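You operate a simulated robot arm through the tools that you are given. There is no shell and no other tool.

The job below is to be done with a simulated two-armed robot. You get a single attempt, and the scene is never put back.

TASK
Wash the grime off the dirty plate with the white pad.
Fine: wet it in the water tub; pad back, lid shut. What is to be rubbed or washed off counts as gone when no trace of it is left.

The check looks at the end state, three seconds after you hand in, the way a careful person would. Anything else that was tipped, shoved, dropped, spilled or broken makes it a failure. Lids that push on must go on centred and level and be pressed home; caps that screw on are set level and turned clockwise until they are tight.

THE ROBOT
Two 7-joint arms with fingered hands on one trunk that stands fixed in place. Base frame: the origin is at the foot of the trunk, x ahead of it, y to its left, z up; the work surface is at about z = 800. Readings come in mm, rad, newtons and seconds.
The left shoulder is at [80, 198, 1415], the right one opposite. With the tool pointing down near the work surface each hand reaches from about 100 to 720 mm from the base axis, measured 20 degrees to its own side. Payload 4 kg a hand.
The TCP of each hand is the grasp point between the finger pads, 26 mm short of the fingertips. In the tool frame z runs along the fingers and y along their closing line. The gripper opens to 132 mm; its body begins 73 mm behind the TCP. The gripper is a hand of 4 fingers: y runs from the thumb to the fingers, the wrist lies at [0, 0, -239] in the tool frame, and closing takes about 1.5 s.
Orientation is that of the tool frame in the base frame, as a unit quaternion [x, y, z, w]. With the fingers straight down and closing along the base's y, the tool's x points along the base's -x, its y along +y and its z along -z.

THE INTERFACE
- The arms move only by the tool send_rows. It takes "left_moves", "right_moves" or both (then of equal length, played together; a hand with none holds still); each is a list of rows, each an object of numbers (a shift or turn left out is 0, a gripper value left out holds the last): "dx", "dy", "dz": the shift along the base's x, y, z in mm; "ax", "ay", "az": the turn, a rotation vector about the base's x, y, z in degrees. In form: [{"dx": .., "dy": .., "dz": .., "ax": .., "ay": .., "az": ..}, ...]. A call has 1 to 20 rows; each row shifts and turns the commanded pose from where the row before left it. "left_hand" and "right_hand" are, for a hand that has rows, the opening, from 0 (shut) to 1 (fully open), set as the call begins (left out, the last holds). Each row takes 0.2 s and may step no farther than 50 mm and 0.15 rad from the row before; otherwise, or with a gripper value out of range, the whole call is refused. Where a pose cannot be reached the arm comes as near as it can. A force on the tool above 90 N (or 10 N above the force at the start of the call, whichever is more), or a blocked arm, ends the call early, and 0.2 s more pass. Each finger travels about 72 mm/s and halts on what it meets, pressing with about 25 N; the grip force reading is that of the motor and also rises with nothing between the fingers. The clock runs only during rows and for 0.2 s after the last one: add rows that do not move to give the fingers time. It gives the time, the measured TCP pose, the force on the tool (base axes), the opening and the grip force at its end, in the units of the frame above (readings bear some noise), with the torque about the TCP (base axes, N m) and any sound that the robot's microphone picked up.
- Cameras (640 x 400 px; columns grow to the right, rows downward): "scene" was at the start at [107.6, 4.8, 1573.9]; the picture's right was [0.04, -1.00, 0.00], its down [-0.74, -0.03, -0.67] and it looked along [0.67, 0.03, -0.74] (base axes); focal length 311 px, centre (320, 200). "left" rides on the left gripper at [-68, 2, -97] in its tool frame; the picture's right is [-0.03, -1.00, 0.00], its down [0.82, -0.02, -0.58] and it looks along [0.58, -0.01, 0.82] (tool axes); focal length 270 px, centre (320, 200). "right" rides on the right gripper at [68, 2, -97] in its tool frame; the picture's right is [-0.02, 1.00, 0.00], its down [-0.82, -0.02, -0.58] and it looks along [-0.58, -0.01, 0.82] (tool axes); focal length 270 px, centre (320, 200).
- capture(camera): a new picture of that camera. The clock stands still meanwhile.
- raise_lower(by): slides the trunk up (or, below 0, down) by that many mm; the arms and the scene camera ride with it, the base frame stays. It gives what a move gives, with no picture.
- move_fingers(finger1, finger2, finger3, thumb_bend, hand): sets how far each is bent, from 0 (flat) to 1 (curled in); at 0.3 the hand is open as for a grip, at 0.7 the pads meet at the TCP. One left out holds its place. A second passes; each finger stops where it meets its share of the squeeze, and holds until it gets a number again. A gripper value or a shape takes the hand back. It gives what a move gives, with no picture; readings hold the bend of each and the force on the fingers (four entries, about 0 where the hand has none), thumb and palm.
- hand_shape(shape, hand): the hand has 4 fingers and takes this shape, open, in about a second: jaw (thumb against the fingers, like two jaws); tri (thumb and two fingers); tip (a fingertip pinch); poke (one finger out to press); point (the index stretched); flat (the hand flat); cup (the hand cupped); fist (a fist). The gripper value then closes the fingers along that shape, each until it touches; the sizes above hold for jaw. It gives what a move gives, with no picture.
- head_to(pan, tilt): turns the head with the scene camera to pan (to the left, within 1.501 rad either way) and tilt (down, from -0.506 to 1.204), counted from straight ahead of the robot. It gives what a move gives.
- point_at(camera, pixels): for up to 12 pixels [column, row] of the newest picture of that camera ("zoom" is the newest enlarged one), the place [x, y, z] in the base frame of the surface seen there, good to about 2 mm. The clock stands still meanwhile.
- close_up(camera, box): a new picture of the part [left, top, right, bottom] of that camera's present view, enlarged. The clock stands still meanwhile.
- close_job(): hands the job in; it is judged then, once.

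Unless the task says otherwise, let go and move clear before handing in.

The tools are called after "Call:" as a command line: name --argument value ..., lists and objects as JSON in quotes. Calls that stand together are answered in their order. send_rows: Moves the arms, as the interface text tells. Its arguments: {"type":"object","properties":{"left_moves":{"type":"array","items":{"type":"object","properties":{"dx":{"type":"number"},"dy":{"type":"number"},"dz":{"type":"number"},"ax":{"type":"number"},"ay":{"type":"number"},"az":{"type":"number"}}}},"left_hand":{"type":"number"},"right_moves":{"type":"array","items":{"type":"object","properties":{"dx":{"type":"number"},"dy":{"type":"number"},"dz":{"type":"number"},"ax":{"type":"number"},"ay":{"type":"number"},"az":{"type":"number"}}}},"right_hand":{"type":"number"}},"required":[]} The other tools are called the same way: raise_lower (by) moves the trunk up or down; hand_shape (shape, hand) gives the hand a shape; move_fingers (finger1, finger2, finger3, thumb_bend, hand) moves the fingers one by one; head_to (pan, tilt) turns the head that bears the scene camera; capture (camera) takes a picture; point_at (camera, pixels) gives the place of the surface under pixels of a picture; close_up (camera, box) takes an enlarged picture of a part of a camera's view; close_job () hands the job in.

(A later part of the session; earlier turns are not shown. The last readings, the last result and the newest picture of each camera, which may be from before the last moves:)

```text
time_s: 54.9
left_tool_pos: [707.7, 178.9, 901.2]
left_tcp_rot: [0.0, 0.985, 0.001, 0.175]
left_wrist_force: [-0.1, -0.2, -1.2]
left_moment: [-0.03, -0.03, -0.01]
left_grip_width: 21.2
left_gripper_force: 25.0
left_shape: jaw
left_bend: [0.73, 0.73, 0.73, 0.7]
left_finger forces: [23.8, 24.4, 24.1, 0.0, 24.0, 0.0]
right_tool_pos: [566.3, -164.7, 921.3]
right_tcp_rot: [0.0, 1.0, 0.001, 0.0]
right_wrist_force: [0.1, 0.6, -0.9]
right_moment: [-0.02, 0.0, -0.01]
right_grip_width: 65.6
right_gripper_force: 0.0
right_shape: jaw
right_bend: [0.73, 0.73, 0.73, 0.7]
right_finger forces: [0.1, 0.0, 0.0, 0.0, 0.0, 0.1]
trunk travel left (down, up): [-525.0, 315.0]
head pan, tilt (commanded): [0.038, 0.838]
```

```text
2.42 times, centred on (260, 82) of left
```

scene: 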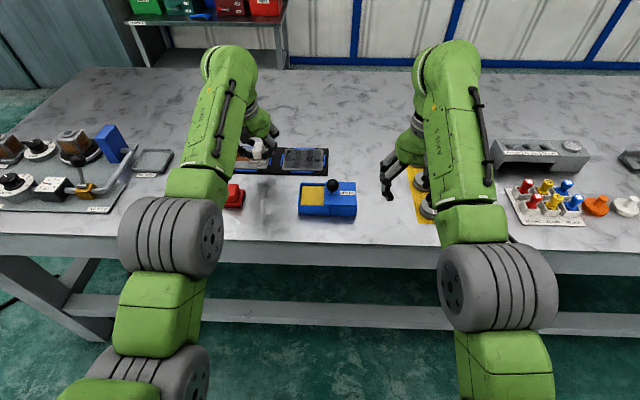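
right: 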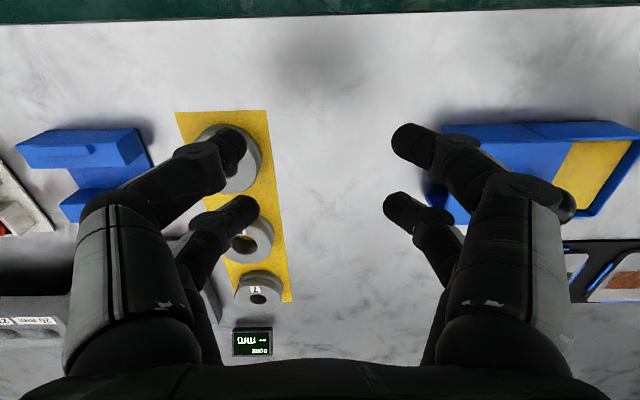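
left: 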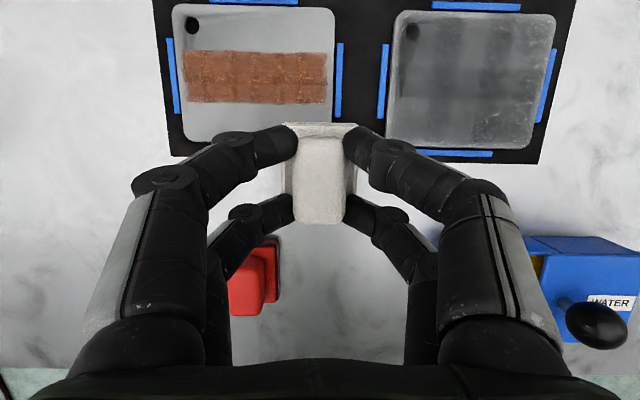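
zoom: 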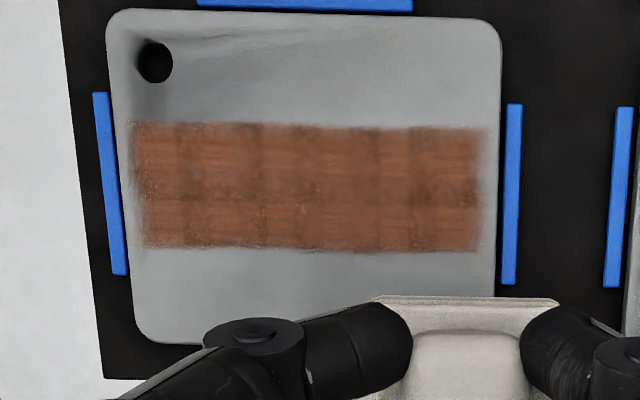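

The black band has broken up, but the whole plate now looks darker than the clean brown-band plate, with faint tiles left: either a wet film or smeared grime. I'll rinse and re-wet the pad in the tub, then compare the plate from the same scene view.

Call:
send_rows --left_moves '[{"dx": -30, "dy": -35}, {"dx": -30, "dy": -35}, {"dx": -25, "dy": -35}, {"dx": -15, "dy": -34}, {}, {}]'

Call:
close_up --camera "scene" --box '[270, 140, 340, 185]'

Call:
close_up --camera "left" --box '[250, 90, 490, 240]'

```text
time_s: 56.3
left_tool_pos: [606.4, 38.5, 900.6]
left_tcp_rot: [0.001, 0.985, 0.0, 0.175]
left_wrist_force: [-0.2, -1.0, -0.6]
left_moment: [0.0, 0.03, 0.01]
left_grip_width: 20.8
left_gripper_force: 25.5
left_shape: jaw
left_bend: [0.73, 0.73, 0.73, 0.7]
left_finger forces: [23.4, 24.2, 23.9, 0.1, 23.7, 0.1]
right_tool_pos: [565.4, -164.6, 920.1]
right_tcp_rot: [0.0, 1.0, 0.0, 0.0]
right_wrist_force: [-0.4, 0.9, -0.9]
right_moment: [0.01, -0.02, 0.02]
right_grip_width: 65.6
right_gripper_force: 0.0
right_shape: jaw
right_bend: [0.73, 0.73, 0.73, 0.7]
right_finger forces: [0.0, 0.0, 0.1, 0.1, 0.1, 0.0]
trunk travel left (down, up): [-525.0, 315.0]
head pan, tilt (commanded): [0.038, 0.838]
```

```text
8.89 times, centred on (305, 162) of scene
```

zoom: 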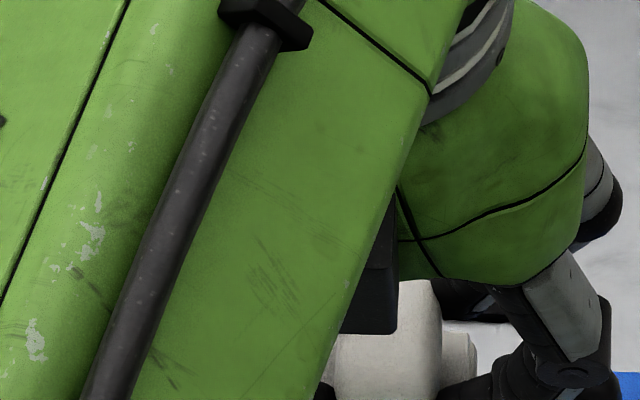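

```text
2.67 times, centred on (370, 165) of left
```

zoom: 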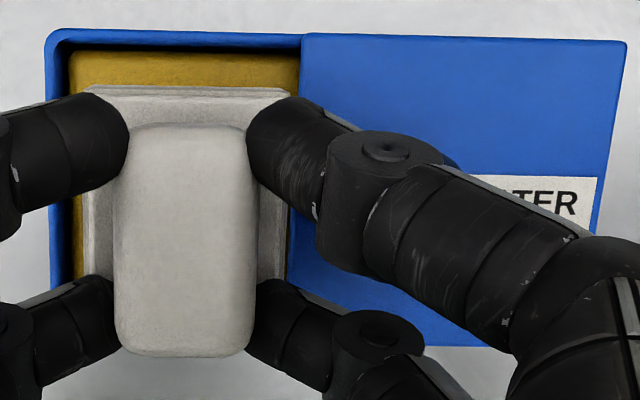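

The pad is over the sponge again. I'll press it in twice, with holds, to re-wet and rinse it.

Call:
send_rows --left_moves '[{"dx": 1, "dy": 1, "dz": -10}, {"dz": -10}, {"dz": -4}, {"dz": -1}, {}, {}, {}, {}, {}]'

```text
time_s: 58.3
left_tool_pos: [608.8, 39.8, 877.1]
left_tcp_rot: [0.001, 0.984, 0.001, 0.175]
left_wrist_force: [5.5, 0.3, 15.0]
left_moment: [0.03, -0.11, 0.0]
left_grip_width: 20.9
left_gripper_force: 25.1
left_shape: jaw
left_bend: [0.73, 0.73, 0.73, 0.7]
left_finger forces: [24.2, 28.3, 27.1, 0.0, 24.3, 0.0]
right_tool_pos: [565.2, -165.8, 921.2]
right_tcp_rot: [0.0, 1.0, 0.0, 0.001]
right_wrist_force: [-1.0, -0.2, 0.4]
right_moment: [-0.02, -0.01, 0.01]
right_grip_width: 65.7
right_gripper_force: 0.1
right_shape: jaw
right_bend: [0.73, 0.73, 0.73, 0.7]
right_finger forces: [0.1, 0.1, 0.0, 0.1, 0.1, 0.1]
trunk travel left (down, up): [-525.0, 315.0]
head pan, tilt (commanded): [0.038, 0.838]
```

Call:
send_rows --left_moves '[{"dz": 5}, {}, {"dz": -5}, {}, {}, {}, {"dz": 5}, {"dz": 12}, {"dz": 7}, {"dy": 25}, {"dx": 35, "dy": 20}, {"dx": 40, "dy": 14}, {"dx": 40, "dy": 8}, {"dx": 35, "dy": 0, "dz": -5}, {}, {}]'

Call:
capture --camera "left"

Call:
close_up --camera "left" --box '[220, 60, 480, 240]'

```text
time_s: 61.7
left_tool_pos: [758.2, 106.9, 893.8]
left_tcp_rot: [0.001, 0.985, 0.0, 0.174]
left_wrist_force: [0.8, 0.1, -0.9]
left_moment: [-0.01, 0.03, 0.02]
left_grip_width: 20.7
left_gripper_force: 24.9
left_shape: jaw
left_bend: [0.73, 0.73, 0.73, 0.7]
left_finger forces: [23.3, 23.9, 23.6, 0.0, 23.6, 0.0]
right_tool_pos: [564.6, -166.5, 919.5]
right_tcp_rot: [0.001, 1.0, 0.0, 0.001]
right_wrist_force: [0.2, -0.5, 0.0]
right_moment: [-0.04, 0.02, 0.0]
right_grip_width: 65.6
right_gripper_force: 0.1
right_shape: jaw
right_bend: [0.73, 0.73, 0.73, 0.7]
right_finger forces: [0.0, 0.0, 0.1, 0.0, 0.0, 0.0]
trunk travel left (down, up): [-525.0, 315.0]
head pan, tilt (commanded): [0.038, 0.838]
```

```text
taken
```

left: 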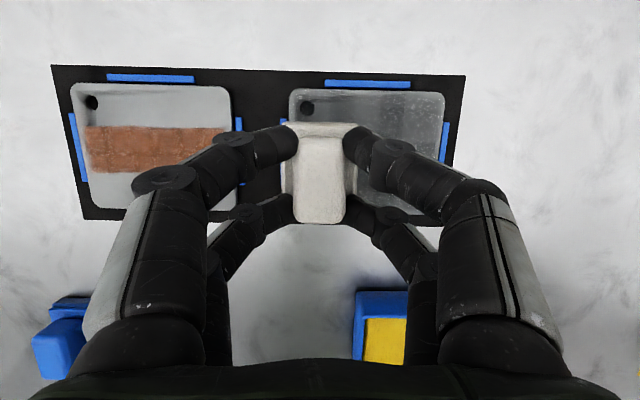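

```text
2.22 times, centred on (350, 150) of left
```

zoom: 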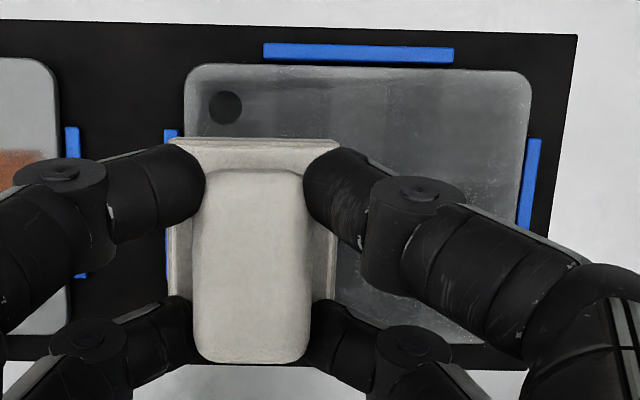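

The film covers the whole plate, even over the hole, so it may be a thin wet or smeared layer. I'll wipe again with the re-wetted pad over the same lane and compare.

Call:
send_rows --left_moves '[{"dz": -12}, {"dz": -12}, {"dz": -8}, {"dz": -3}, {"dz": -2}, {"dz": -1}, {}]'

```text
time_s: 63.3
left_tool_pos: [758.8, 107.0, 857.9]
left_tcp_rot: [0.001, 0.985, 0.001, 0.175]
left_wrist_force: [0.3, 1.6, 3.2]
left_moment: [-0.01, -0.04, 0.01]
left_grip_width: 20.7
left_gripper_force: 25.2
left_shape: jaw
left_bend: [0.73, 0.73, 0.73, 0.7]
left_finger forces: [23.7, 24.0, 23.6, 0.0, 23.7, 0.0]
right_tool_pos: [565.0, -164.8, 920.6]
right_tcp_rot: [0.001, 1.0, 0.001, 0.0]
right_wrist_force: [0.9, -0.9, 1.0]
right_moment: [-0.01, 0.01, 0.02]
right_grip_width: 65.9
right_gripper_force: 0.0
right_shape: jaw
right_bend: [0.73, 0.73, 0.73, 0.7]
right_finger forces: [0.0, 0.1, 0.0, 0.0, 0.0, 0.1]
trunk travel left (down, up): [-525.0, 315.0]
head pan, tilt (commanded): [0.038, 0.838]
```

Contact at 3 N; I'll press 1 mm more and stroke twice.

Call:
send_rows --left_moves '[{"dz": -1}, {"dy": -8}, {"dy": -8}, {"dy": -8}, {"dy": -8}, {"dy": -8}, {"dy": -8}, {"dy": -8}, {"dy": -8}, {}, {"dy": 8}, {"dy": 8}, {"dy": 8}, {"dy": 8}, {"dy": 8}, {"dy": 8}, {"dy": 8}, {"dy": 8}, {}]'

Call:
close_up --camera "left" --box '[220, 60, 480, 240]'

Call:
send_rows --left_moves '[{"dy": -8}, {"dy": -8}, {"dy": -8}, {"dy": -8}, {"dy": -8}, {"dy": -8}, {"dy": -8}, {"dy": -8}, {}, {"dy": 8}, {"dy": 8}, {"dy": 8}, {"dy": 8}, {"dy": 8}, {"dy": 8}, {"dy": 8}, {"dy": 8}, {}]'

Call:
close_up --camera "left" --box '[220, 60, 480, 240]'

```text
time_s: 67.3
left_tool_pos: [758.0, 106.5, 857.0]
left_tcp_rot: [0.001, 0.985, 0.001, 0.175]
left_wrist_force: [-0.2, -5.5, 12.3]
left_moment: [-0.16, -0.06, 0.04]
left_grip_width: 21.0
left_gripper_force: 25.4
left_shape: jaw
left_bend: [0.73, 0.73, 0.73, 0.7]
left_finger forces: [23.2, 24.3, 28.0, 0.0, 25.5, 0.1]
right_tool_pos: [564.0, -166.1, 921.2]
right_tcp_rot: [0.001, 1.0, 0.001, 0.001]
right_wrist_force: [-0.3, -0.3, -0.1]
right_moment: [0.03, -0.02, 0.02]
right_grip_width: 65.7
right_gripper_force: 0.0
right_shape: jaw
right_bend: [0.73, 0.73, 0.73, 0.7]
right_finger forces: [0.0, 0.0, 0.0, 0.0, 0.0, 0.0]
trunk travel left (down, up): [-525.0, 315.0]
head pan, tilt (commanded): [0.038, 0.838]
```

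```text
2.22 times, centred on (350, 150) of left
```

zoom: 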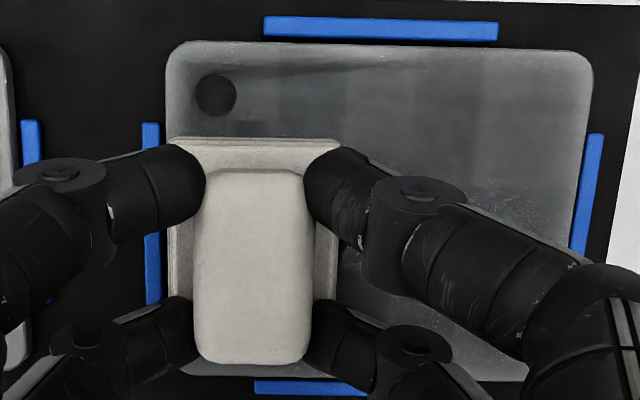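

```text
time_s: 71.1
left_tool_pos: [758.3, 106.2, 858.0]
left_tcp_rot: [0.0, 0.985, 0.001, 0.175]
left_wrist_force: [-0.3, -4.5, 10.6]
left_moment: [-0.14, -0.03, -0.01]
left_grip_width: 21.1
left_gripper_force: 25.4
left_shape: jaw
left_bend: [0.73, 0.73, 0.74, 0.7]
left_finger forces: [23.5, 25.0, 27.7, 0.0, 25.5, 0.0]
right_tool_pos: [565.5, -166.1, 920.6]
right_tcp_rot: [0.0, 1.0, 0.001, 0.0]
right_wrist_force: [-0.8, 0.0, 0.1]
right_moment: [0.0, 0.02, 0.0]
right_grip_width: 65.7
right_gripper_force: 0.0
right_shape: jaw
right_bend: [0.73, 0.73, 0.73, 0.7]
right_finger forces: [0.1, 0.0, 0.0, 0.0, 0.0, 0.1]
trunk travel left (down, up): [-525.0, 315.0]
head pan, tilt (commanded): [0.038, 0.838]
```

```text
2.22 times, centred on (350, 150) of left
```

zoom: 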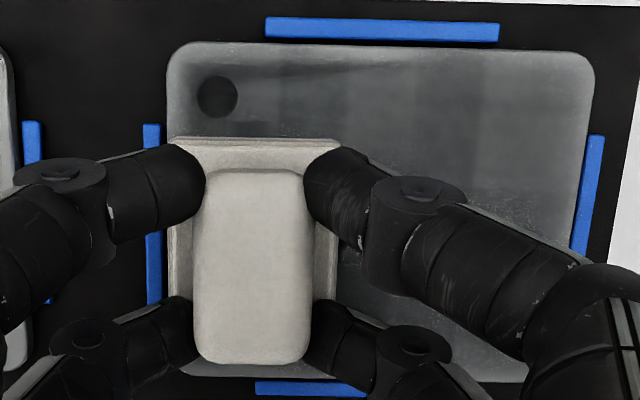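

Little visible change between the last two passes. I'll lift off to the side and look at the plate from the scene camera as before.

Call:
send_rows --left_moves '[{"dz": 12}, {"dz": 15}, {"dz": 15}, {"dx": -25, "dy": 36}, {"dx": -25, "dy": 36}, {}]'

Call:
close_up --camera "scene" --box '[270, 140, 340, 185]'

Call:
close_up --camera "left" --box '[370, 0, 580, 165]'

```text
time_s: 72.5
left_tool_pos: [710.1, 179.5, 898.0]
left_tcp_rot: [0.002, 0.985, 0.002, 0.174]
left_wrist_force: [0.1, 0.9, -0.1]
left_moment: [0.01, 0.0, 0.01]
left_grip_width: 20.9
left_gripper_force: 25.0
left_shape: jaw
left_bend: [0.73, 0.73, 0.73, 0.7]
left_finger forces: [23.8, 24.2, 24.1, 0.0, 24.0, 0.0]
right_tool_pos: [566.8, -165.3, 920.0]
right_tcp_rot: [0.0, 1.0, 0.001, 0.0]
right_wrist_force: [0.8, -1.4, -0.3]
right_moment: [0.01, 0.01, 0.0]
right_grip_width: 65.6
right_gripper_force: 0.0
right_shape: jaw
right_bend: [0.73, 0.73, 0.73, 0.7]
right_finger forces: [0.0, 0.0, 0.0, 0.0, 0.0, 0.0]
trunk travel left (down, up): [-525.0, 315.0]
head pan, tilt (commanded): [0.038, 0.838]
```

```text
8.89 times, centred on (305, 162) of scene
```

zoom: 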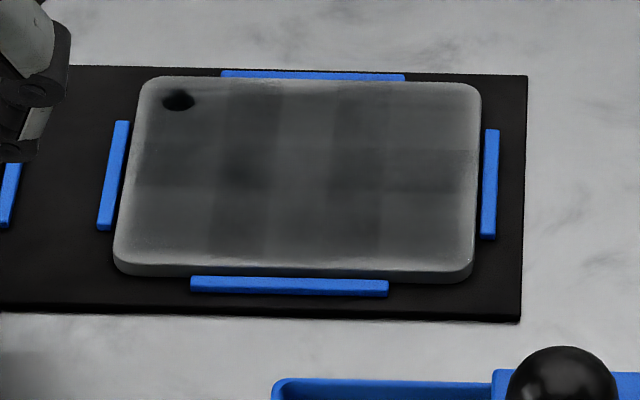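

```text
2.42 times, centred on (475, 82) of left
```

zoom: 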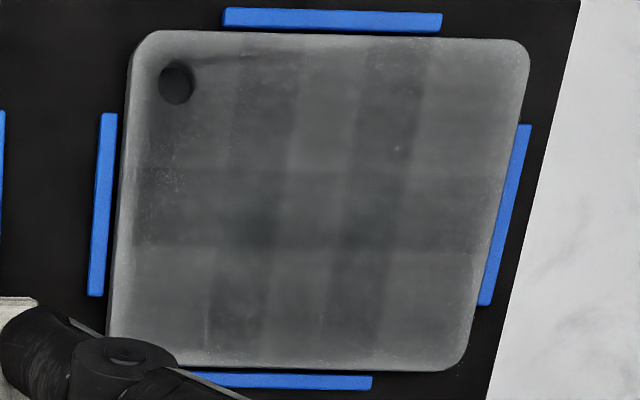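

The plate looks the same as before the second wipes, so the grey film is not coming off with that lane alone. I'll inspect the pad foam and wait a few seconds to see whether the film dries.

Call:
close_up --camera "scene" --box '[230, 130, 290, 170]'

Call:
send_rows --left_moves '[{}, {}, {}, {}, {}, {}, {}, {}, {}, {}, {}, {}, {}, {}, {}, {}, {}, {}, {}, {}]'

Call:
close_up --camera "scene" --box '[270, 140, 340, 185]'

```text
10.00 times, centred on (260, 150) of scene
```

zoom: 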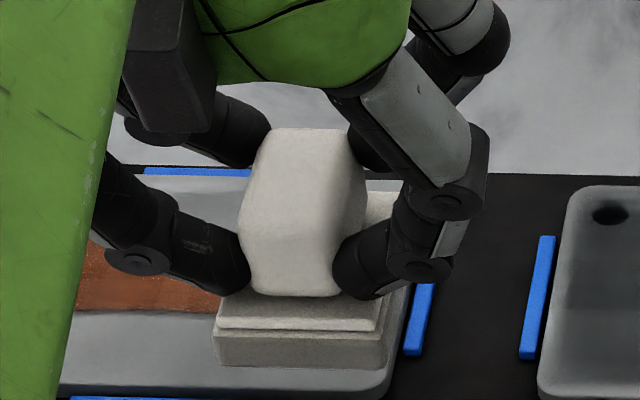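

```text
time_s: 76.7
left_tool_pos: [709.8, 180.3, 897.6]
left_tcp_rot: [0.001, 0.985, 0.001, 0.175]
left_wrist_force: [0.4, 0.2, -0.8]
left_moment: [0.01, -0.03, 0.01]
left_grip_width: 20.9
left_gripper_force: 25.1
left_shape: jaw
left_bend: [0.73, 0.73, 0.73, 0.7]
left_finger forces: [23.8, 24.2, 24.0, 0.0, 24.0, 0.1]
right_tool_pos: [566.3, -165.6, 919.6]
right_tcp_rot: [0.001, 1.0, 0.0, 0.0]
right_wrist_force: [-0.4, 0.1, 0.1]
right_moment: [-0.01, 0.0, 0.0]
right_grip_width: 65.6
right_gripper_force: 0.0
right_shape: jaw
right_bend: [0.73, 0.73, 0.73, 0.7]
right_finger forces: [0.0, 0.0, 0.0, 0.0, 0.0, 0.1]
trunk travel left (down, up): [-525.0, 315.0]
head pan, tilt (commanded): [0.038, 0.838]
```

```text
8.89 times, centred on (305, 162) of scene
```

zoom: 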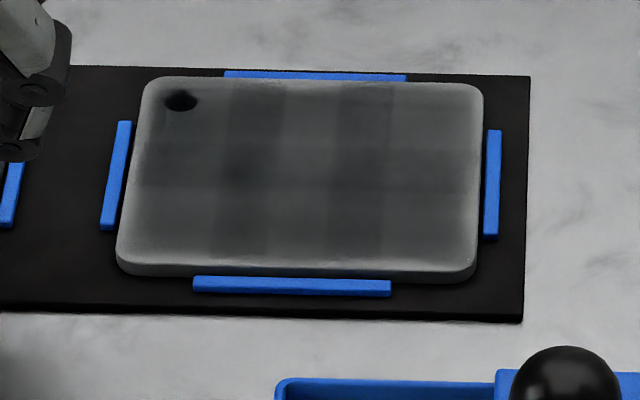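

Nothing dried in 4 s. I'll go back to the tub to look at the sponge and give the pad a longer soak.

Call:
send_rows --left_moves '[{"dx": -30, "dy": -20}, {"dx": -30, "dy": -20, "dz": 5}, {"dx": -25, "dy": -20}, {"dx": -17, "dy": -10}, {}, {}]'

Call:
capture --camera "left"

Call:
capture --camera "scene"

```text
time_s: 78.1
left_tool_pos: [607.3, 108.4, 902.3]
left_tcp_rot: [0.0, 0.985, 0.0, 0.175]
left_wrist_force: [-0.5, -0.3, -0.2]
left_moment: [-0.01, 0.01, -0.01]
left_grip_width: 21.0
left_gripper_force: 25.1
left_shape: jaw
left_bend: [0.73, 0.73, 0.73, 0.7]
left_finger forces: [23.7, 24.2, 24.0, 0.0, 24.0, 0.0]
right_tool_pos: [565.8, -165.7, 920.1]
right_tcp_rot: [0.0, 1.0, -0.001, 0.0]
right_wrist_force: [0.3, -0.1, -0.6]
right_moment: [0.0, 0.01, -0.04]
right_grip_width: 65.3
right_gripper_force: 0.1
right_shape: jaw
right_bend: [0.73, 0.73, 0.73, 0.7]
right_finger forces: [0.0, 0.1, 0.1, 0.0, 0.1, 0.1]
trunk travel left (down, up): [-525.0, 315.0]
head pan, tilt (commanded): [0.038, 0.838]
```

```text
taken
```

left: 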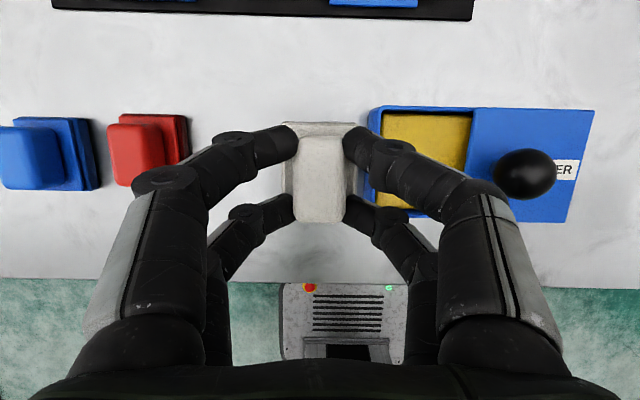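

```text
taken
```

scene: 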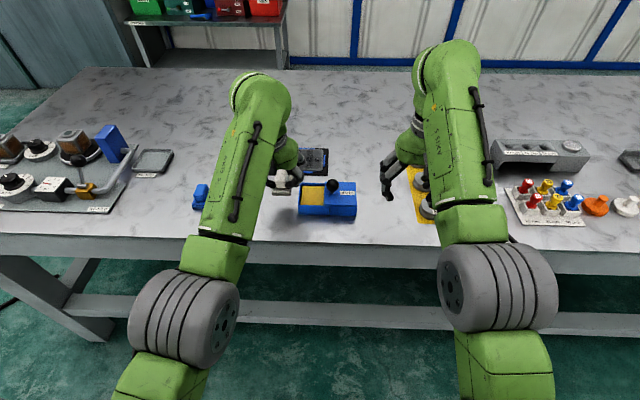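

Call:
close_up --camera "scene" --box '[250, 160, 370, 235]'

Call:
close_up --camera "right" --box '[400, 80, 640, 240]'

Call:
close_up --camera "left" --box '[270, 90, 490, 240]'

```text
5.33 times, centred on (310, 198) of scene
```

zoom: 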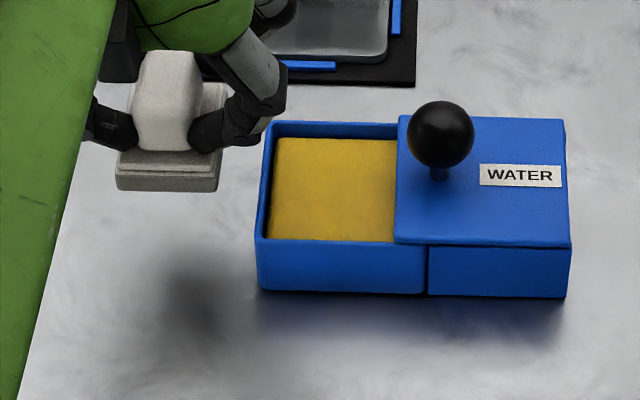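

```text
2.50 times, centred on (520, 160) of right
```

zoom: 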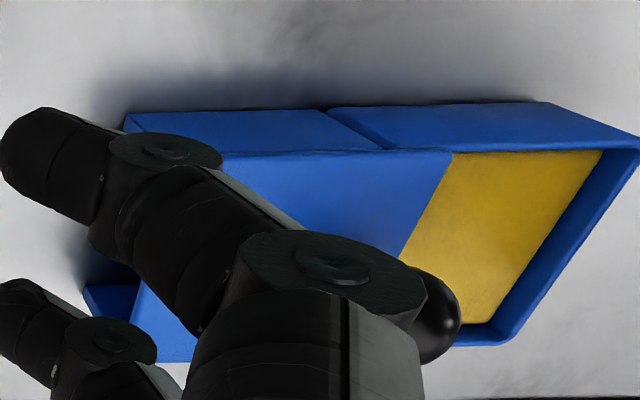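

```text
2.67 times, centred on (380, 165) of left
```

zoom: 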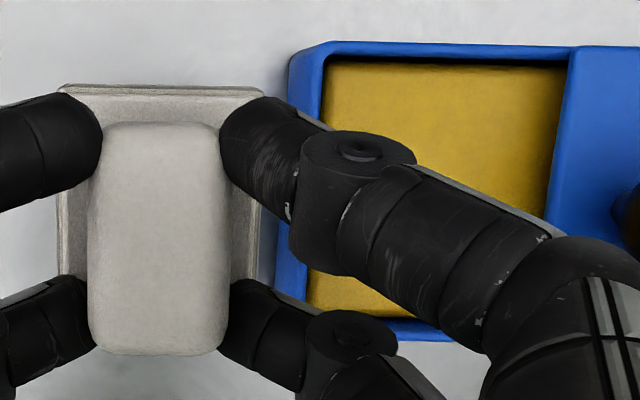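

The sponge still looks clean and yellow. I'll soak the pad longer and press harder this time (about 25 N for 3 s).

Call:
send_rows --left_moves '[{"dy": -30}, {"dy": -28}, {"dy": -10}, {"dz": -10}, {"dz": -10}, {"dz": -5}, {"dz": -1}, {}]'

```text
time_s: 79.9
left_tool_pos: [606.6, 41.8, 878.0]
left_tcp_rot: [0.001, 0.984, 0.001, 0.176]
left_wrist_force: [-0.2, -0.1, 3.8]
left_moment: [0.02, -0.04, 0.02]
left_grip_width: 20.9
left_gripper_force: 25.2
left_shape: jaw
left_bend: [0.73, 0.73, 0.73, 0.7]
left_finger forces: [23.9, 24.1, 24.0, 0.1, 24.3, 0.0]
right_tool_pos: [565.3, -165.6, 921.2]
right_tcp_rot: [0.0, 1.0, 0.0, -0.001]
right_wrist_force: [0.2, -0.2, -0.7]
right_moment: [-0.01, -0.01, 0.03]
right_grip_width: 65.5
right_gripper_force: 0.0
right_shape: jaw
right_bend: [0.73, 0.73, 0.73, 0.7]
right_finger forces: [0.1, 0.0, 0.0, 0.1, 0.0, 0.1]
trunk travel left (down, up): [-525.0, 315.0]
head pan, tilt (commanded): [0.038, 0.838]
```

Call:
send_rows --left_moves '[{"dz": -1}, {"dz": -1}, {"dz": -0.5}, {}, {}, {}, {}, {}, {}, {}, {}, {}, {}, {}, {}]'

```text
time_s: 83.1
left_tool_pos: [607.0, 41.1, 877.1]
left_tcp_rot: [0.001, 0.984, 0.0, 0.178]
left_wrist_force: [13.1, 2.7, 27.8]
left_moment: [0.13, -0.23, -0.03]
left_grip_width: 20.9
left_gripper_force: 24.9
left_shape: jaw
left_bend: [0.73, 0.74, 0.74, 0.7]
left_finger forces: [24.8, 35.3, 30.3, 0.1, 24.1, 0.0]
right_tool_pos: [564.7, -166.3, 922.7]
right_tcp_rot: [0.0, 1.0, 0.0, 0.001]
right_wrist_force: [0.0, 0.2, -0.4]
right_moment: [0.02, -0.01, 0.02]
right_grip_width: 65.7
right_gripper_force: 0.0
right_shape: jaw
right_bend: [0.73, 0.73, 0.73, 0.7]
right_finger forces: [0.1, 0.0, 0.1, 0.0, 0.1, 0.1]
trunk travel left (down, up): [-525.0, 315.0]
head pan, tilt (commanded): [0.038, 0.838]
```

The soak is at 28 N, held for about 2.5 s. I'll lift and go to the right end of the plate for a local test rub.

Call:
send_rows --left_moves '[{"dz": 5}, {"dz": 12}, {"dz": 9}, {"dy": 18}, {"dx": 38}, {"dx": 38}, {"dx": 38, "dy": -5}, {"dx": 37, "dy": -10}, {"dz": -12}, {"dz": -12}, {"dz": -10}, {"dz": -4}, {}, {}]'

Call:
close_up --camera "left" --box '[150, 50, 400, 250]'

```text
time_s: 86.1
left_tool_pos: [758.1, 42.9, 861.9]
left_tcp_rot: [0.001, 0.985, 0.0, 0.174]
left_wrist_force: [-0.1, -0.2, -0.4]
left_moment: [0.0, 0.04, 0.0]
left_grip_width: 20.8
left_gripper_force: 24.9
left_shape: jaw
left_bend: [0.73, 0.73, 0.73, 0.7]
left_finger forces: [23.4, 23.8, 23.4, 0.0, 23.8, 0.1]
right_tool_pos: [565.7, -166.0, 919.9]
right_tcp_rot: [0.001, 1.0, 0.0, 0.0]
right_wrist_force: [-0.3, 0.4, 0.8]
right_moment: [-0.01, -0.03, 0.04]
right_grip_width: 65.8
right_gripper_force: 0.3
right_shape: jaw
right_bend: [0.73, 0.73, 0.73, 0.7]
right_finger forces: [0.0, 0.1, 0.0, 0.0, 0.1, 0.1]
trunk travel left (down, up): [-525.0, 315.0]
head pan, tilt (commanded): [0.038, 0.838]
```

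```text
2.00 times, centred on (275, 150) of left
```

zoom: 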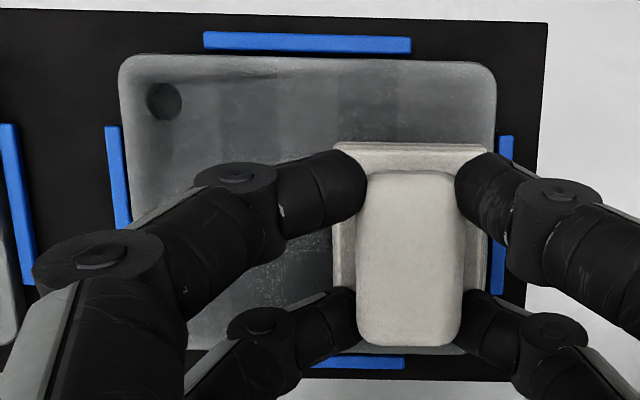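

Now at z 862 over the right end. I'll press to about 12 N and rub back and forth locally in y.

Call:
send_rows --left_moves '[{"dz": -2}, {"dz": -2}, {"dz": -1.5}, {}]'

Call:
send_rows --left_moves '[{"dy": 8}, {"dy": 8}, {"dy": 8}, {"dy": -8}, {"dy": -8}, {"dy": -8}, {"dy": 8}, {"dy": 8}, {"dy": 8}, {"dy": -8}, {"dy": -8}, {"dy": -8}, {"dy": 8}, {"dy": 8}, {"dy": 8}, {"dy": -8}, {"dy": -8}, {"dy": -8}, {}]'

Call:
close_up --camera "left" --box '[150, 50, 400, 250]'

```text
time_s: 87.1
left_tool_pos: [757.8, 42.9, 857.7]
left_tcp_rot: [0.001, 0.985, 0.002, 0.175]
left_wrist_force: [1.3, -0.8, 4.2]
left_moment: [-0.05, -0.06, -0.01]
left_grip_width: 20.9
left_gripper_force: 25.1
left_shape: jaw
left_bend: [0.73, 0.73, 0.73, 0.7]
left_finger forces: [23.7, 23.9, 23.7, 0.0, 24.0, 0.1]
right_tool_pos: [565.9, -164.8, 920.4]
right_tcp_rot: [0.002, 1.0, 0.0, 0.0]
right_wrist_force: [0.6, 0.2, 0.2]
right_moment: [-0.02, 0.0, 0.0]
right_grip_width: 65.6
right_gripper_force: 0.0
right_shape: jaw
right_bend: [0.73, 0.73, 0.73, 0.7]
right_finger forces: [0.0, 0.1, 0.0, 0.0, 0.1, 0.0]
trunk travel left (down, up): [-525.0, 315.0]
head pan, tilt (commanded): [0.038, 0.838]
```

```text
time_s: 91.1
left_tool_pos: [757.2, 42.9, 856.7]
left_tcp_rot: [0.001, 0.984, 0.001, 0.176]
left_wrist_force: [0.4, 3.8, 7.7]
left_moment: [0.06, -0.05, 0.03]
left_grip_width: 21.1
left_gripper_force: 24.9
left_shape: jaw
left_bend: [0.73, 0.73, 0.73, 0.7]
left_finger forces: [24.8, 25.1, 22.9, 0.0, 23.2, 0.1]
right_tool_pos: [564.1, -165.2, 920.6]
right_tcp_rot: [0.0, 1.0, 0.0, 0.001]
right_wrist_force: [-0.5, 0.6, 0.0]
right_moment: [-0.04, 0.01, -0.02]
right_grip_width: 65.6
right_gripper_force: 0.0
right_shape: jaw
right_bend: [0.73, 0.73, 0.73, 0.7]
right_finger forces: [0.0, 0.1, 0.0, 0.0, 0.0, 0.0]
trunk travel left (down, up): [-525.0, 315.0]
head pan, tilt (commanded): [0.038, 0.838]
```

```text
2.00 times, centred on (275, 150) of left
```

zoom: 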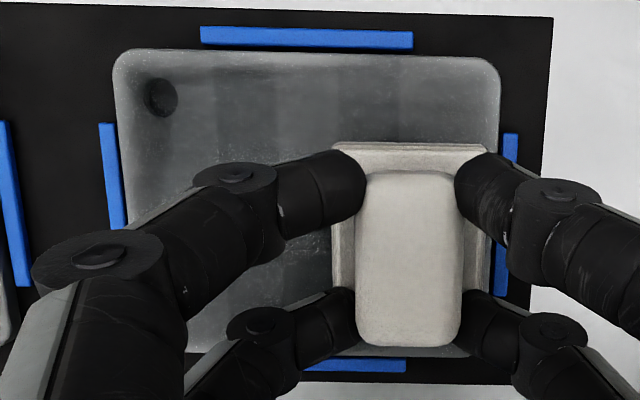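

I'll lift off to the viewing position and compare the rubbed right end with the rest.

Call:
send_rows --left_moves '[{"dz": 12}, {"dz": 15}, {"dz": 15}, {"dx": -12, "dy": 35}, {"dx": -12, "dy": 35}, {"dx": -12, "dy": 35}, {"dx": -12, "dy": 32}, {}]'

Call:
capture --camera "left"

Call:
close_up --camera "left" --box '[370, 0, 580, 165]'

Call:
close_up --camera "scene" --box '[270, 140, 340, 185]'

```text
time_s: 92.9
left_tool_pos: [709.5, 181.0, 896.1]
left_tcp_rot: [0.001, 0.985, 0.001, 0.174]
left_wrist_force: [-0.4, 0.3, -1.0]
left_moment: [0.03, 0.0, 0.02]
left_grip_width: 20.9
left_gripper_force: 25.3
left_shape: jaw
left_bend: [0.73, 0.73, 0.73, 0.7]
left_finger forces: [23.5, 23.7, 23.5, 0.1, 23.7, 0.0]
right_tool_pos: [565.4, -166.1, 920.5]
right_tcp_rot: [0.001, 1.0, 0.001, -0.001]
right_wrist_force: [0.0, -0.9, 0.3]
right_moment: [0.01, 0.03, 0.0]
right_grip_width: 65.7
right_gripper_force: 0.0
right_shape: jaw
right_bend: [0.73, 0.73, 0.73, 0.7]
right_finger forces: [0.0, 0.0, 0.0, 0.0, 0.1, 0.0]
trunk travel left (down, up): [-525.0, 315.0]
head pan, tilt (commanded): [0.038, 0.838]
```

```text
taken
```

left: 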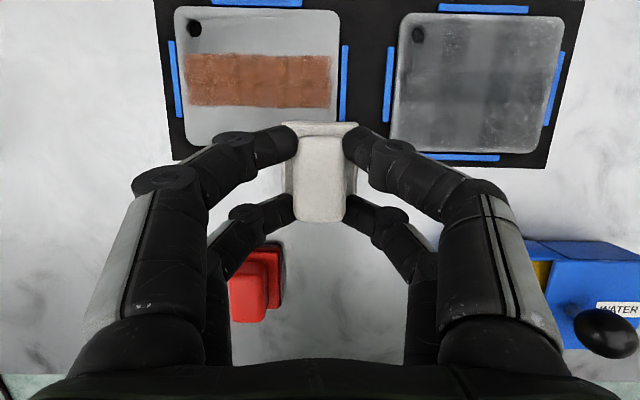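

```text
2.42 times, centred on (475, 82) of left
```

zoom: 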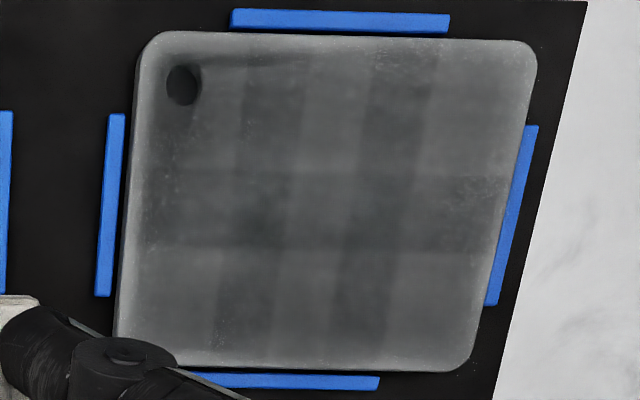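

```text
8.89 times, centred on (305, 162) of scene
```

zoom: 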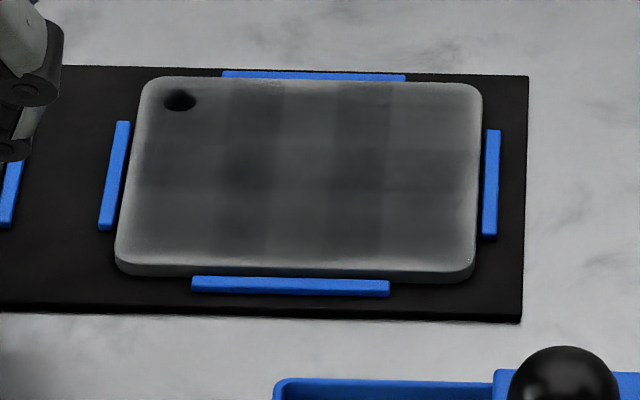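

No local difference appears where I rubbed, and the film has the same darkening the foam took on when it got wet. I'll zoom tighter and measure where the slightly darker row lies compared with the original band (x 754-787).

Call:
close_up --camera "left" --box '[395, 20, 485, 110]'

Call:
close_up --camera "left" --box '[475, 20, 565, 110]'

Call:
point_at --camera "left" --pixels '[[470, 71], [470, 103], [470, 14], [470, 150], [425, 75], [420, 100], [535, 75], [530, 103]]'

```text
4.44 times, centred on (440, 65) of left
```

zoom: 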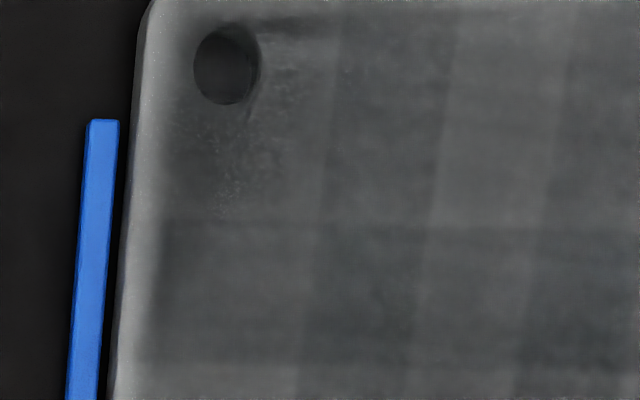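

```text
4.44 times, centred on (520, 65) of left
```

zoom: 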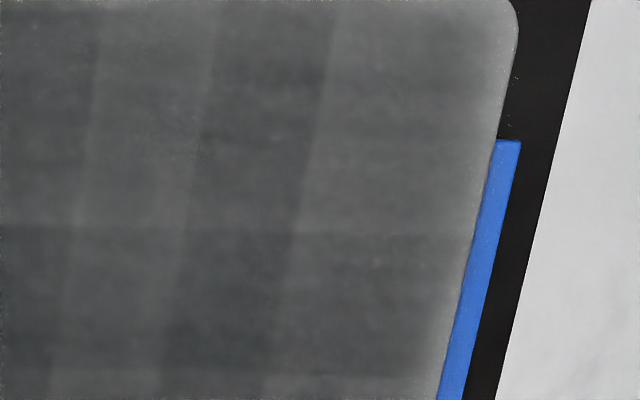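

```text
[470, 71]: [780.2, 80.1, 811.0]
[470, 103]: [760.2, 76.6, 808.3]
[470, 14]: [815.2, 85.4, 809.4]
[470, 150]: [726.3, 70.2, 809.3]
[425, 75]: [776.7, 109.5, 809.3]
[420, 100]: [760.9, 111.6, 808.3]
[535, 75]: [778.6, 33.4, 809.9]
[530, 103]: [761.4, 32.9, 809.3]
```

The faint dark row is x 760-780, narrower than the original band, and looks like overlap of large film patches rather than leftover band. I'll wait a while, holding still, to see whether this film dries.

Call:
send_rows --left_moves '[{}, {}, {}, {}, {}, {}, {}, {}, {}, {}, {}, {}, {}, {}, {}, {}, {}, {}, {}, {}]'

Call:
send_rows --left_moves '[{}, {}, {}, {}, {}, {}, {}, {}, {}, {}, {}, {}, {}, {}, {}, {}, {}, {}, {}, {}]'

Call:
send_rows --left_moves '[{}, {}, {}, {}, {}, {}, {}, {}, {}, {}, {}, {}, {}, {}, {}, {}, {}, {}, {}, {}]'

Call:
capture --camera "left"

Call:
close_up --camera "left" --box '[370, 0, 580, 165]'

```text
time_s: 97.1
left_tool_pos: [709.9, 181.4, 897.0]
left_tcp_rot: [0.0, 0.985, 0.002, 0.174]
left_wrist_force: [0.2, -0.1, -0.6]
left_moment: [0.02, -0.02, -0.01]
left_grip_width: 20.8
left_gripper_force: 25.0
left_shape: jaw
left_bend: [0.73, 0.73, 0.73, 0.7]
left_finger forces: [23.5, 23.8, 23.5, 0.0, 23.6, 0.0]
right_tool_pos: [564.8, -164.9, 919.5]
right_tcp_rot: [0.0, 1.0, 0.0, 0.0]
right_wrist_force: [0.4, -0.4, 0.0]
right_moment: [0.02, -0.05, 0.01]
right_grip_width: 65.8
right_gripper_force: 0.1
right_shape: jaw
right_bend: [0.73, 0.73, 0.73, 0.7]
right_finger forces: [0.1, 0.0, 0.0, 0.0, 0.0, 0.1]
trunk travel left (down, up): [-525.0, 315.0]
head pan, tilt (commanded): [0.038, 0.838]
```

```text
time_s: 101.3
left_tool_pos: [709.8, 181.2, 897.0]
left_tcp_rot: [0.002, 0.985, 0.0, 0.174]
left_wrist_force: [0.1, -0.4, -0.7]
left_moment: [0.0, 0.01, 0.0]
left_grip_width: 20.8
left_gripper_force: 24.9
left_shape: jaw
left_bend: [0.73, 0.73, 0.73, 0.7]
left_finger forces: [23.5, 23.8, 23.6, 0.0, 23.7, 0.0]
right_tool_pos: [566.1, -165.4, 921.1]
right_tcp_rot: [0.001, 1.0, -0.001, 0.0]
right_wrist_force: [-0.2, 0.3, -0.2]
right_moment: [-0.02, 0.0, 0.03]
right_grip_width: 65.8
right_gripper_force: 0.0
right_shape: jaw
right_bend: [0.73, 0.73, 0.73, 0.7]
right_finger forces: [0.0, 0.0, 0.0, 0.0, 0.1, 0.0]
trunk travel left (down, up): [-525.0, 315.0]
head pan, tilt (commanded): [0.038, 0.838]
```

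```text
time_s: 105.5
left_tool_pos: [708.7, 180.6, 897.7]
left_tcp_rot: [0.001, 0.985, 0.0, 0.174]
left_wrist_force: [-0.4, 0.3, -1.0]
left_moment: [0.01, 0.0, 0.04]
left_grip_width: 20.9
left_gripper_force: 24.9
left_shape: jaw
left_bend: [0.73, 0.73, 0.73, 0.7]
left_finger forces: [23.4, 23.8, 23.5, 0.0, 23.7, 0.0]
right_tool_pos: [566.2, -164.2, 920.4]
right_tcp_rot: [0.001, 1.0, 0.0, -0.001]
right_wrist_force: [-0.3, -0.4, 0.5]
right_moment: [0.02, 0.01, 0.02]
right_grip_width: 65.9
right_gripper_force: 0.0
right_shape: jaw
right_bend: [0.73, 0.73, 0.73, 0.7]
right_finger forces: [0.1, 0.1, 0.0, 0.1, 0.0, 0.0]
trunk travel left (down, up): [-525.0, 315.0]
head pan, tilt (commanded): [0.038, 0.838]
```

```text
taken
```

left: 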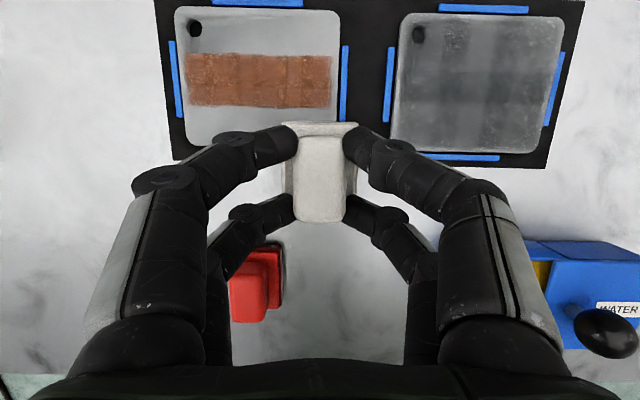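

```text
2.42 times, centred on (475, 82) of left
```

zoom: 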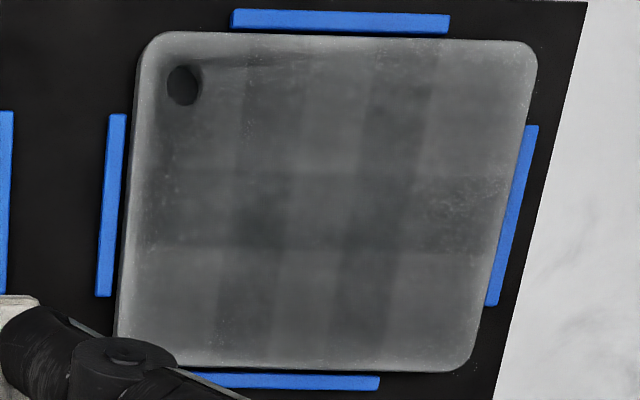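

No drying after 13 s. I'll check the pad's foam colour against earlier views to confirm it really is wet.

Call:
close_up --camera "left" --box '[260, 100, 380, 240]'

Call:
close_up --camera "scene" --box '[230, 130, 290, 170]'

Call:
close_up --camera "scene" --box '[190, 130, 370, 230]'

```text
2.86 times, centred on (320, 170) of left
```

zoom: 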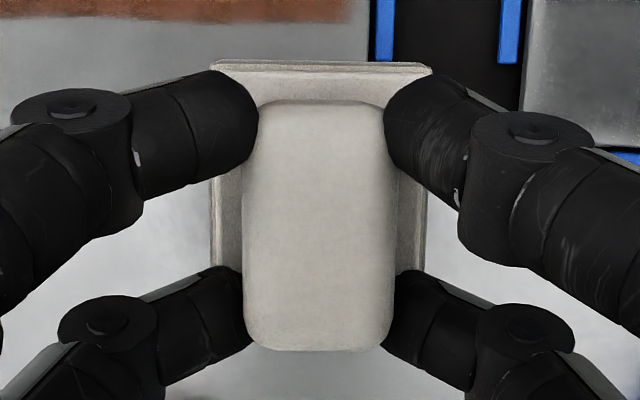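

```text
10.00 times, centred on (260, 150) of scene
```

zoom: 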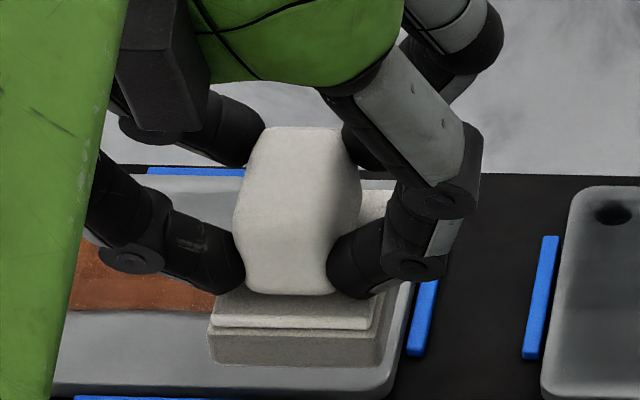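

```text
3.56 times, centred on (280, 180) of scene
```

zoom: 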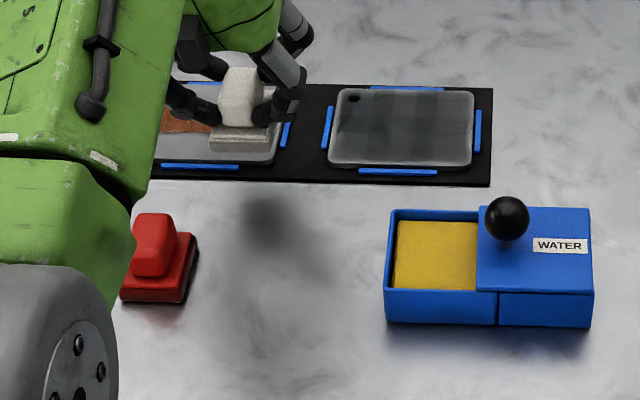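

The foam is darker than the backing, but that alone is not proof of wetting. The tub presses showed an odd sideways force of 13 N, so the pad may have been catching the rear wall rather than lying flat on the sponge. I'll measure the tub opening precisely from here.

Call:
close_up --camera "scene" --box '[290, 175, 365, 228]'

Call:
point_at --camera "zoom" --pixels '[[100, 110], [240, 110], [75, 258], [235, 258], [160, 100], [160, 262], [60, 180], [160, 180], [160, 275], [160, 92], [90, 150], [45, 270]]'

```text
7.55 times, centred on (328, 202) of scene
```

zoom: 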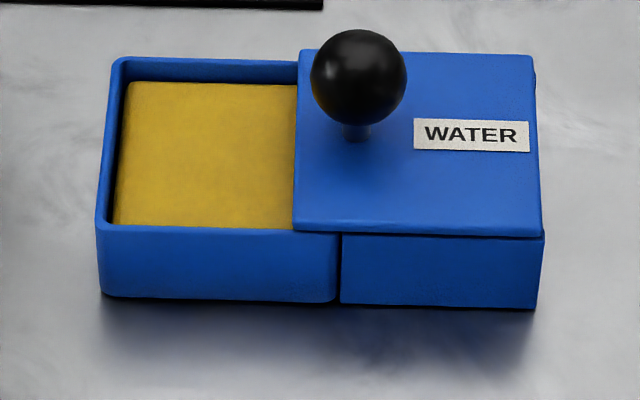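

```text
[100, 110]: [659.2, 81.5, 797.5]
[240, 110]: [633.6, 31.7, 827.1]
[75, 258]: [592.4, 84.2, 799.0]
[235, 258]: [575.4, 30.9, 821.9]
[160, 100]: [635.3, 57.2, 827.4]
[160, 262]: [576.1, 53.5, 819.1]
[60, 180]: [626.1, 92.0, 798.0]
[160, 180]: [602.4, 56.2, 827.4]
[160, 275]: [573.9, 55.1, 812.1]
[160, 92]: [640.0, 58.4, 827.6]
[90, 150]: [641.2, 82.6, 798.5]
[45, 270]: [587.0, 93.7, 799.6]
```

The sponge top is at z 827.4 with a gap to the far wall. I'll read its edges and the rim more exactly.

Call:
point_at --camera "zoom" --pixels '[[200, 85], [200, 80], [200, 70], [200, 62], [200, 222], [200, 228], [200, 233], [128, 95], [118, 210], [105, 210], [112, 120], [100, 222]]'

```text
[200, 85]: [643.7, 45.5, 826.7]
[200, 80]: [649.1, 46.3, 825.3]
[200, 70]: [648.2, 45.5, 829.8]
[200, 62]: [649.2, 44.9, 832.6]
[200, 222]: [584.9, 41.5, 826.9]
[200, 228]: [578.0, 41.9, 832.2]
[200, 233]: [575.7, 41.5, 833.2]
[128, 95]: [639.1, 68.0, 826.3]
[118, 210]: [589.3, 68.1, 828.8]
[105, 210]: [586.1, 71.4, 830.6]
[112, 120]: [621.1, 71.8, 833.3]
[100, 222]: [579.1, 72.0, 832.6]
```

The opening is x 581-648, so the pad was lying on the sponge and the sideways force was just friction. I'll give it one more thorough soak with small rubbing motions, then do a firmer full-plate wash to see if the film changes at all.

Call:
send_rows --left_moves '[{"dx": -30, "dy": -30, "dz": 5}, {"dx": -30, "dy": -30}, {"dx": -25, "dy": -40}, {"dx": -15, "dy": -40}, {}, {"dz": -12}, {"dz": -8}, {"dz": -3}, {}]'

```text
time_s: 107.5
left_tool_pos: [611.0, 41.3, 880.4]
left_tcp_rot: [0.001, 0.985, 0.002, 0.175]
left_wrist_force: [0.6, 0.2, -0.1]
left_moment: [0.04, 0.0, 0.0]
left_grip_width: 20.8
left_gripper_force: 25.2
left_shape: jaw
left_bend: [0.73, 0.73, 0.73, 0.7]
left_finger forces: [23.3, 23.6, 23.3, 0.0, 23.6, 0.0]
right_tool_pos: [564.7, -164.7, 920.9]
right_tcp_rot: [0.001, 1.0, -0.001, 0.0]
right_wrist_force: [-0.4, 0.4, 0.9]
right_moment: [0.01, 0.04, 0.01]
right_grip_width: 65.9
right_gripper_force: 0.1
right_shape: jaw
right_bend: [0.73, 0.73, 0.73, 0.7]
right_finger forces: [0.0, 0.1, 0.0, 0.0, 0.0, 0.1]
trunk travel left (down, up): [-525.0, 315.0]
head pan, tilt (commanded): [0.038, 0.838]
```

Call:
send_rows --left_moves '[{"dx": -2, "dz": -3}, {"dz": -2}, {"dx": 2}, {"dx": -2}, {"dx": 2}, {"dx": -2}, {"dy": -2}, {"dy": 2}, {"dy": -2}, {"dy": 2}, {}, {}, {}, {}, {}]'

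Call:
close_up --camera "scene" --box '[280, 150, 380, 220]'

```text
time_s: 110.7
left_tool_pos: [607.7, 41.5, 877.2]
left_tcp_rot: [0.001, 0.984, 0.001, 0.176]
left_wrist_force: [8.0, 1.1, 19.4]
left_moment: [0.02, -0.24, 0.02]
left_grip_width: 20.9
left_gripper_force: 24.9
left_shape: jaw
left_bend: [0.73, 0.73, 0.74, 0.7]
left_finger forces: [24.5, 27.3, 25.6, 0.0, 24.0, 0.1]
right_tool_pos: [565.2, -165.5, 921.4]
right_tcp_rot: [0.001, 1.0, 0.0, 0.001]
right_wrist_force: [0.8, 1.1, -0.1]
right_moment: [0.01, -0.02, -0.01]
right_grip_width: 65.8
right_gripper_force: 0.0
right_shape: jaw
right_bend: [0.73, 0.73, 0.73, 0.7]
right_finger forces: [0.1, 0.1, 0.0, 0.1, 0.0, 0.0]
trunk travel left (down, up): [-525.0, 315.0]
head pan, tilt (commanded): [0.038, 0.838]
```

```text
5.71 times, centred on (330, 185) of scene
```

zoom: 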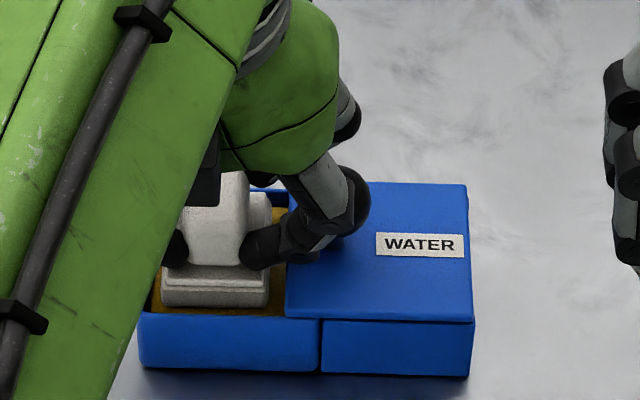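

In the same view as before the first dip, the foam layer at (215, 290) is now clearly darker than the backing at (215, 270), so the pad is wet. I'll do a firmer wash pass over the plate, slightly further forward.

Call:
send_rows --left_moves '[{"dz": 5}, {"dz": 12}, {"dz": 9}, {"dy": 25}, {"dx": 38, "dy": 20}, {"dx": 38, "dy": 14}, {"dx": 38, "dy": 7}, {"dx": 40}, {"dz": -12}, {"dz": -12}, {"dz": -12}, {"dz": -4}, {}, {}]'

```text
time_s: 113.7
left_tool_pos: [761.3, 107.9, 861.9]
left_tcp_rot: [0.001, 0.985, 0.001, 0.175]
left_wrist_force: [-0.1, 0.5, 0.1]
left_moment: [-0.02, 0.01, 0.01]
left_grip_width: 20.5
left_gripper_force: 25.1
left_shape: jaw
left_bend: [0.73, 0.73, 0.73, 0.7]
left_finger forces: [23.2, 23.6, 23.3, 0.0, 23.5, 0.0]
right_tool_pos: [566.2, -164.4, 919.9]
right_tcp_rot: [0.002, 1.0, 0.0, -0.001]
right_wrist_force: [0.9, -0.2, 1.0]
right_moment: [-0.01, 0.01, 0.01]
right_grip_width: 65.8
right_gripper_force: 0.1
right_shape: jaw
right_bend: [0.73, 0.73, 0.73, 0.7]
right_finger forces: [0.0, 0.0, 0.1, 0.1, 0.0, 0.1]
trunk travel left (down, up): [-525.0, 315.0]
head pan, tilt (commanded): [0.038, 0.838]
```

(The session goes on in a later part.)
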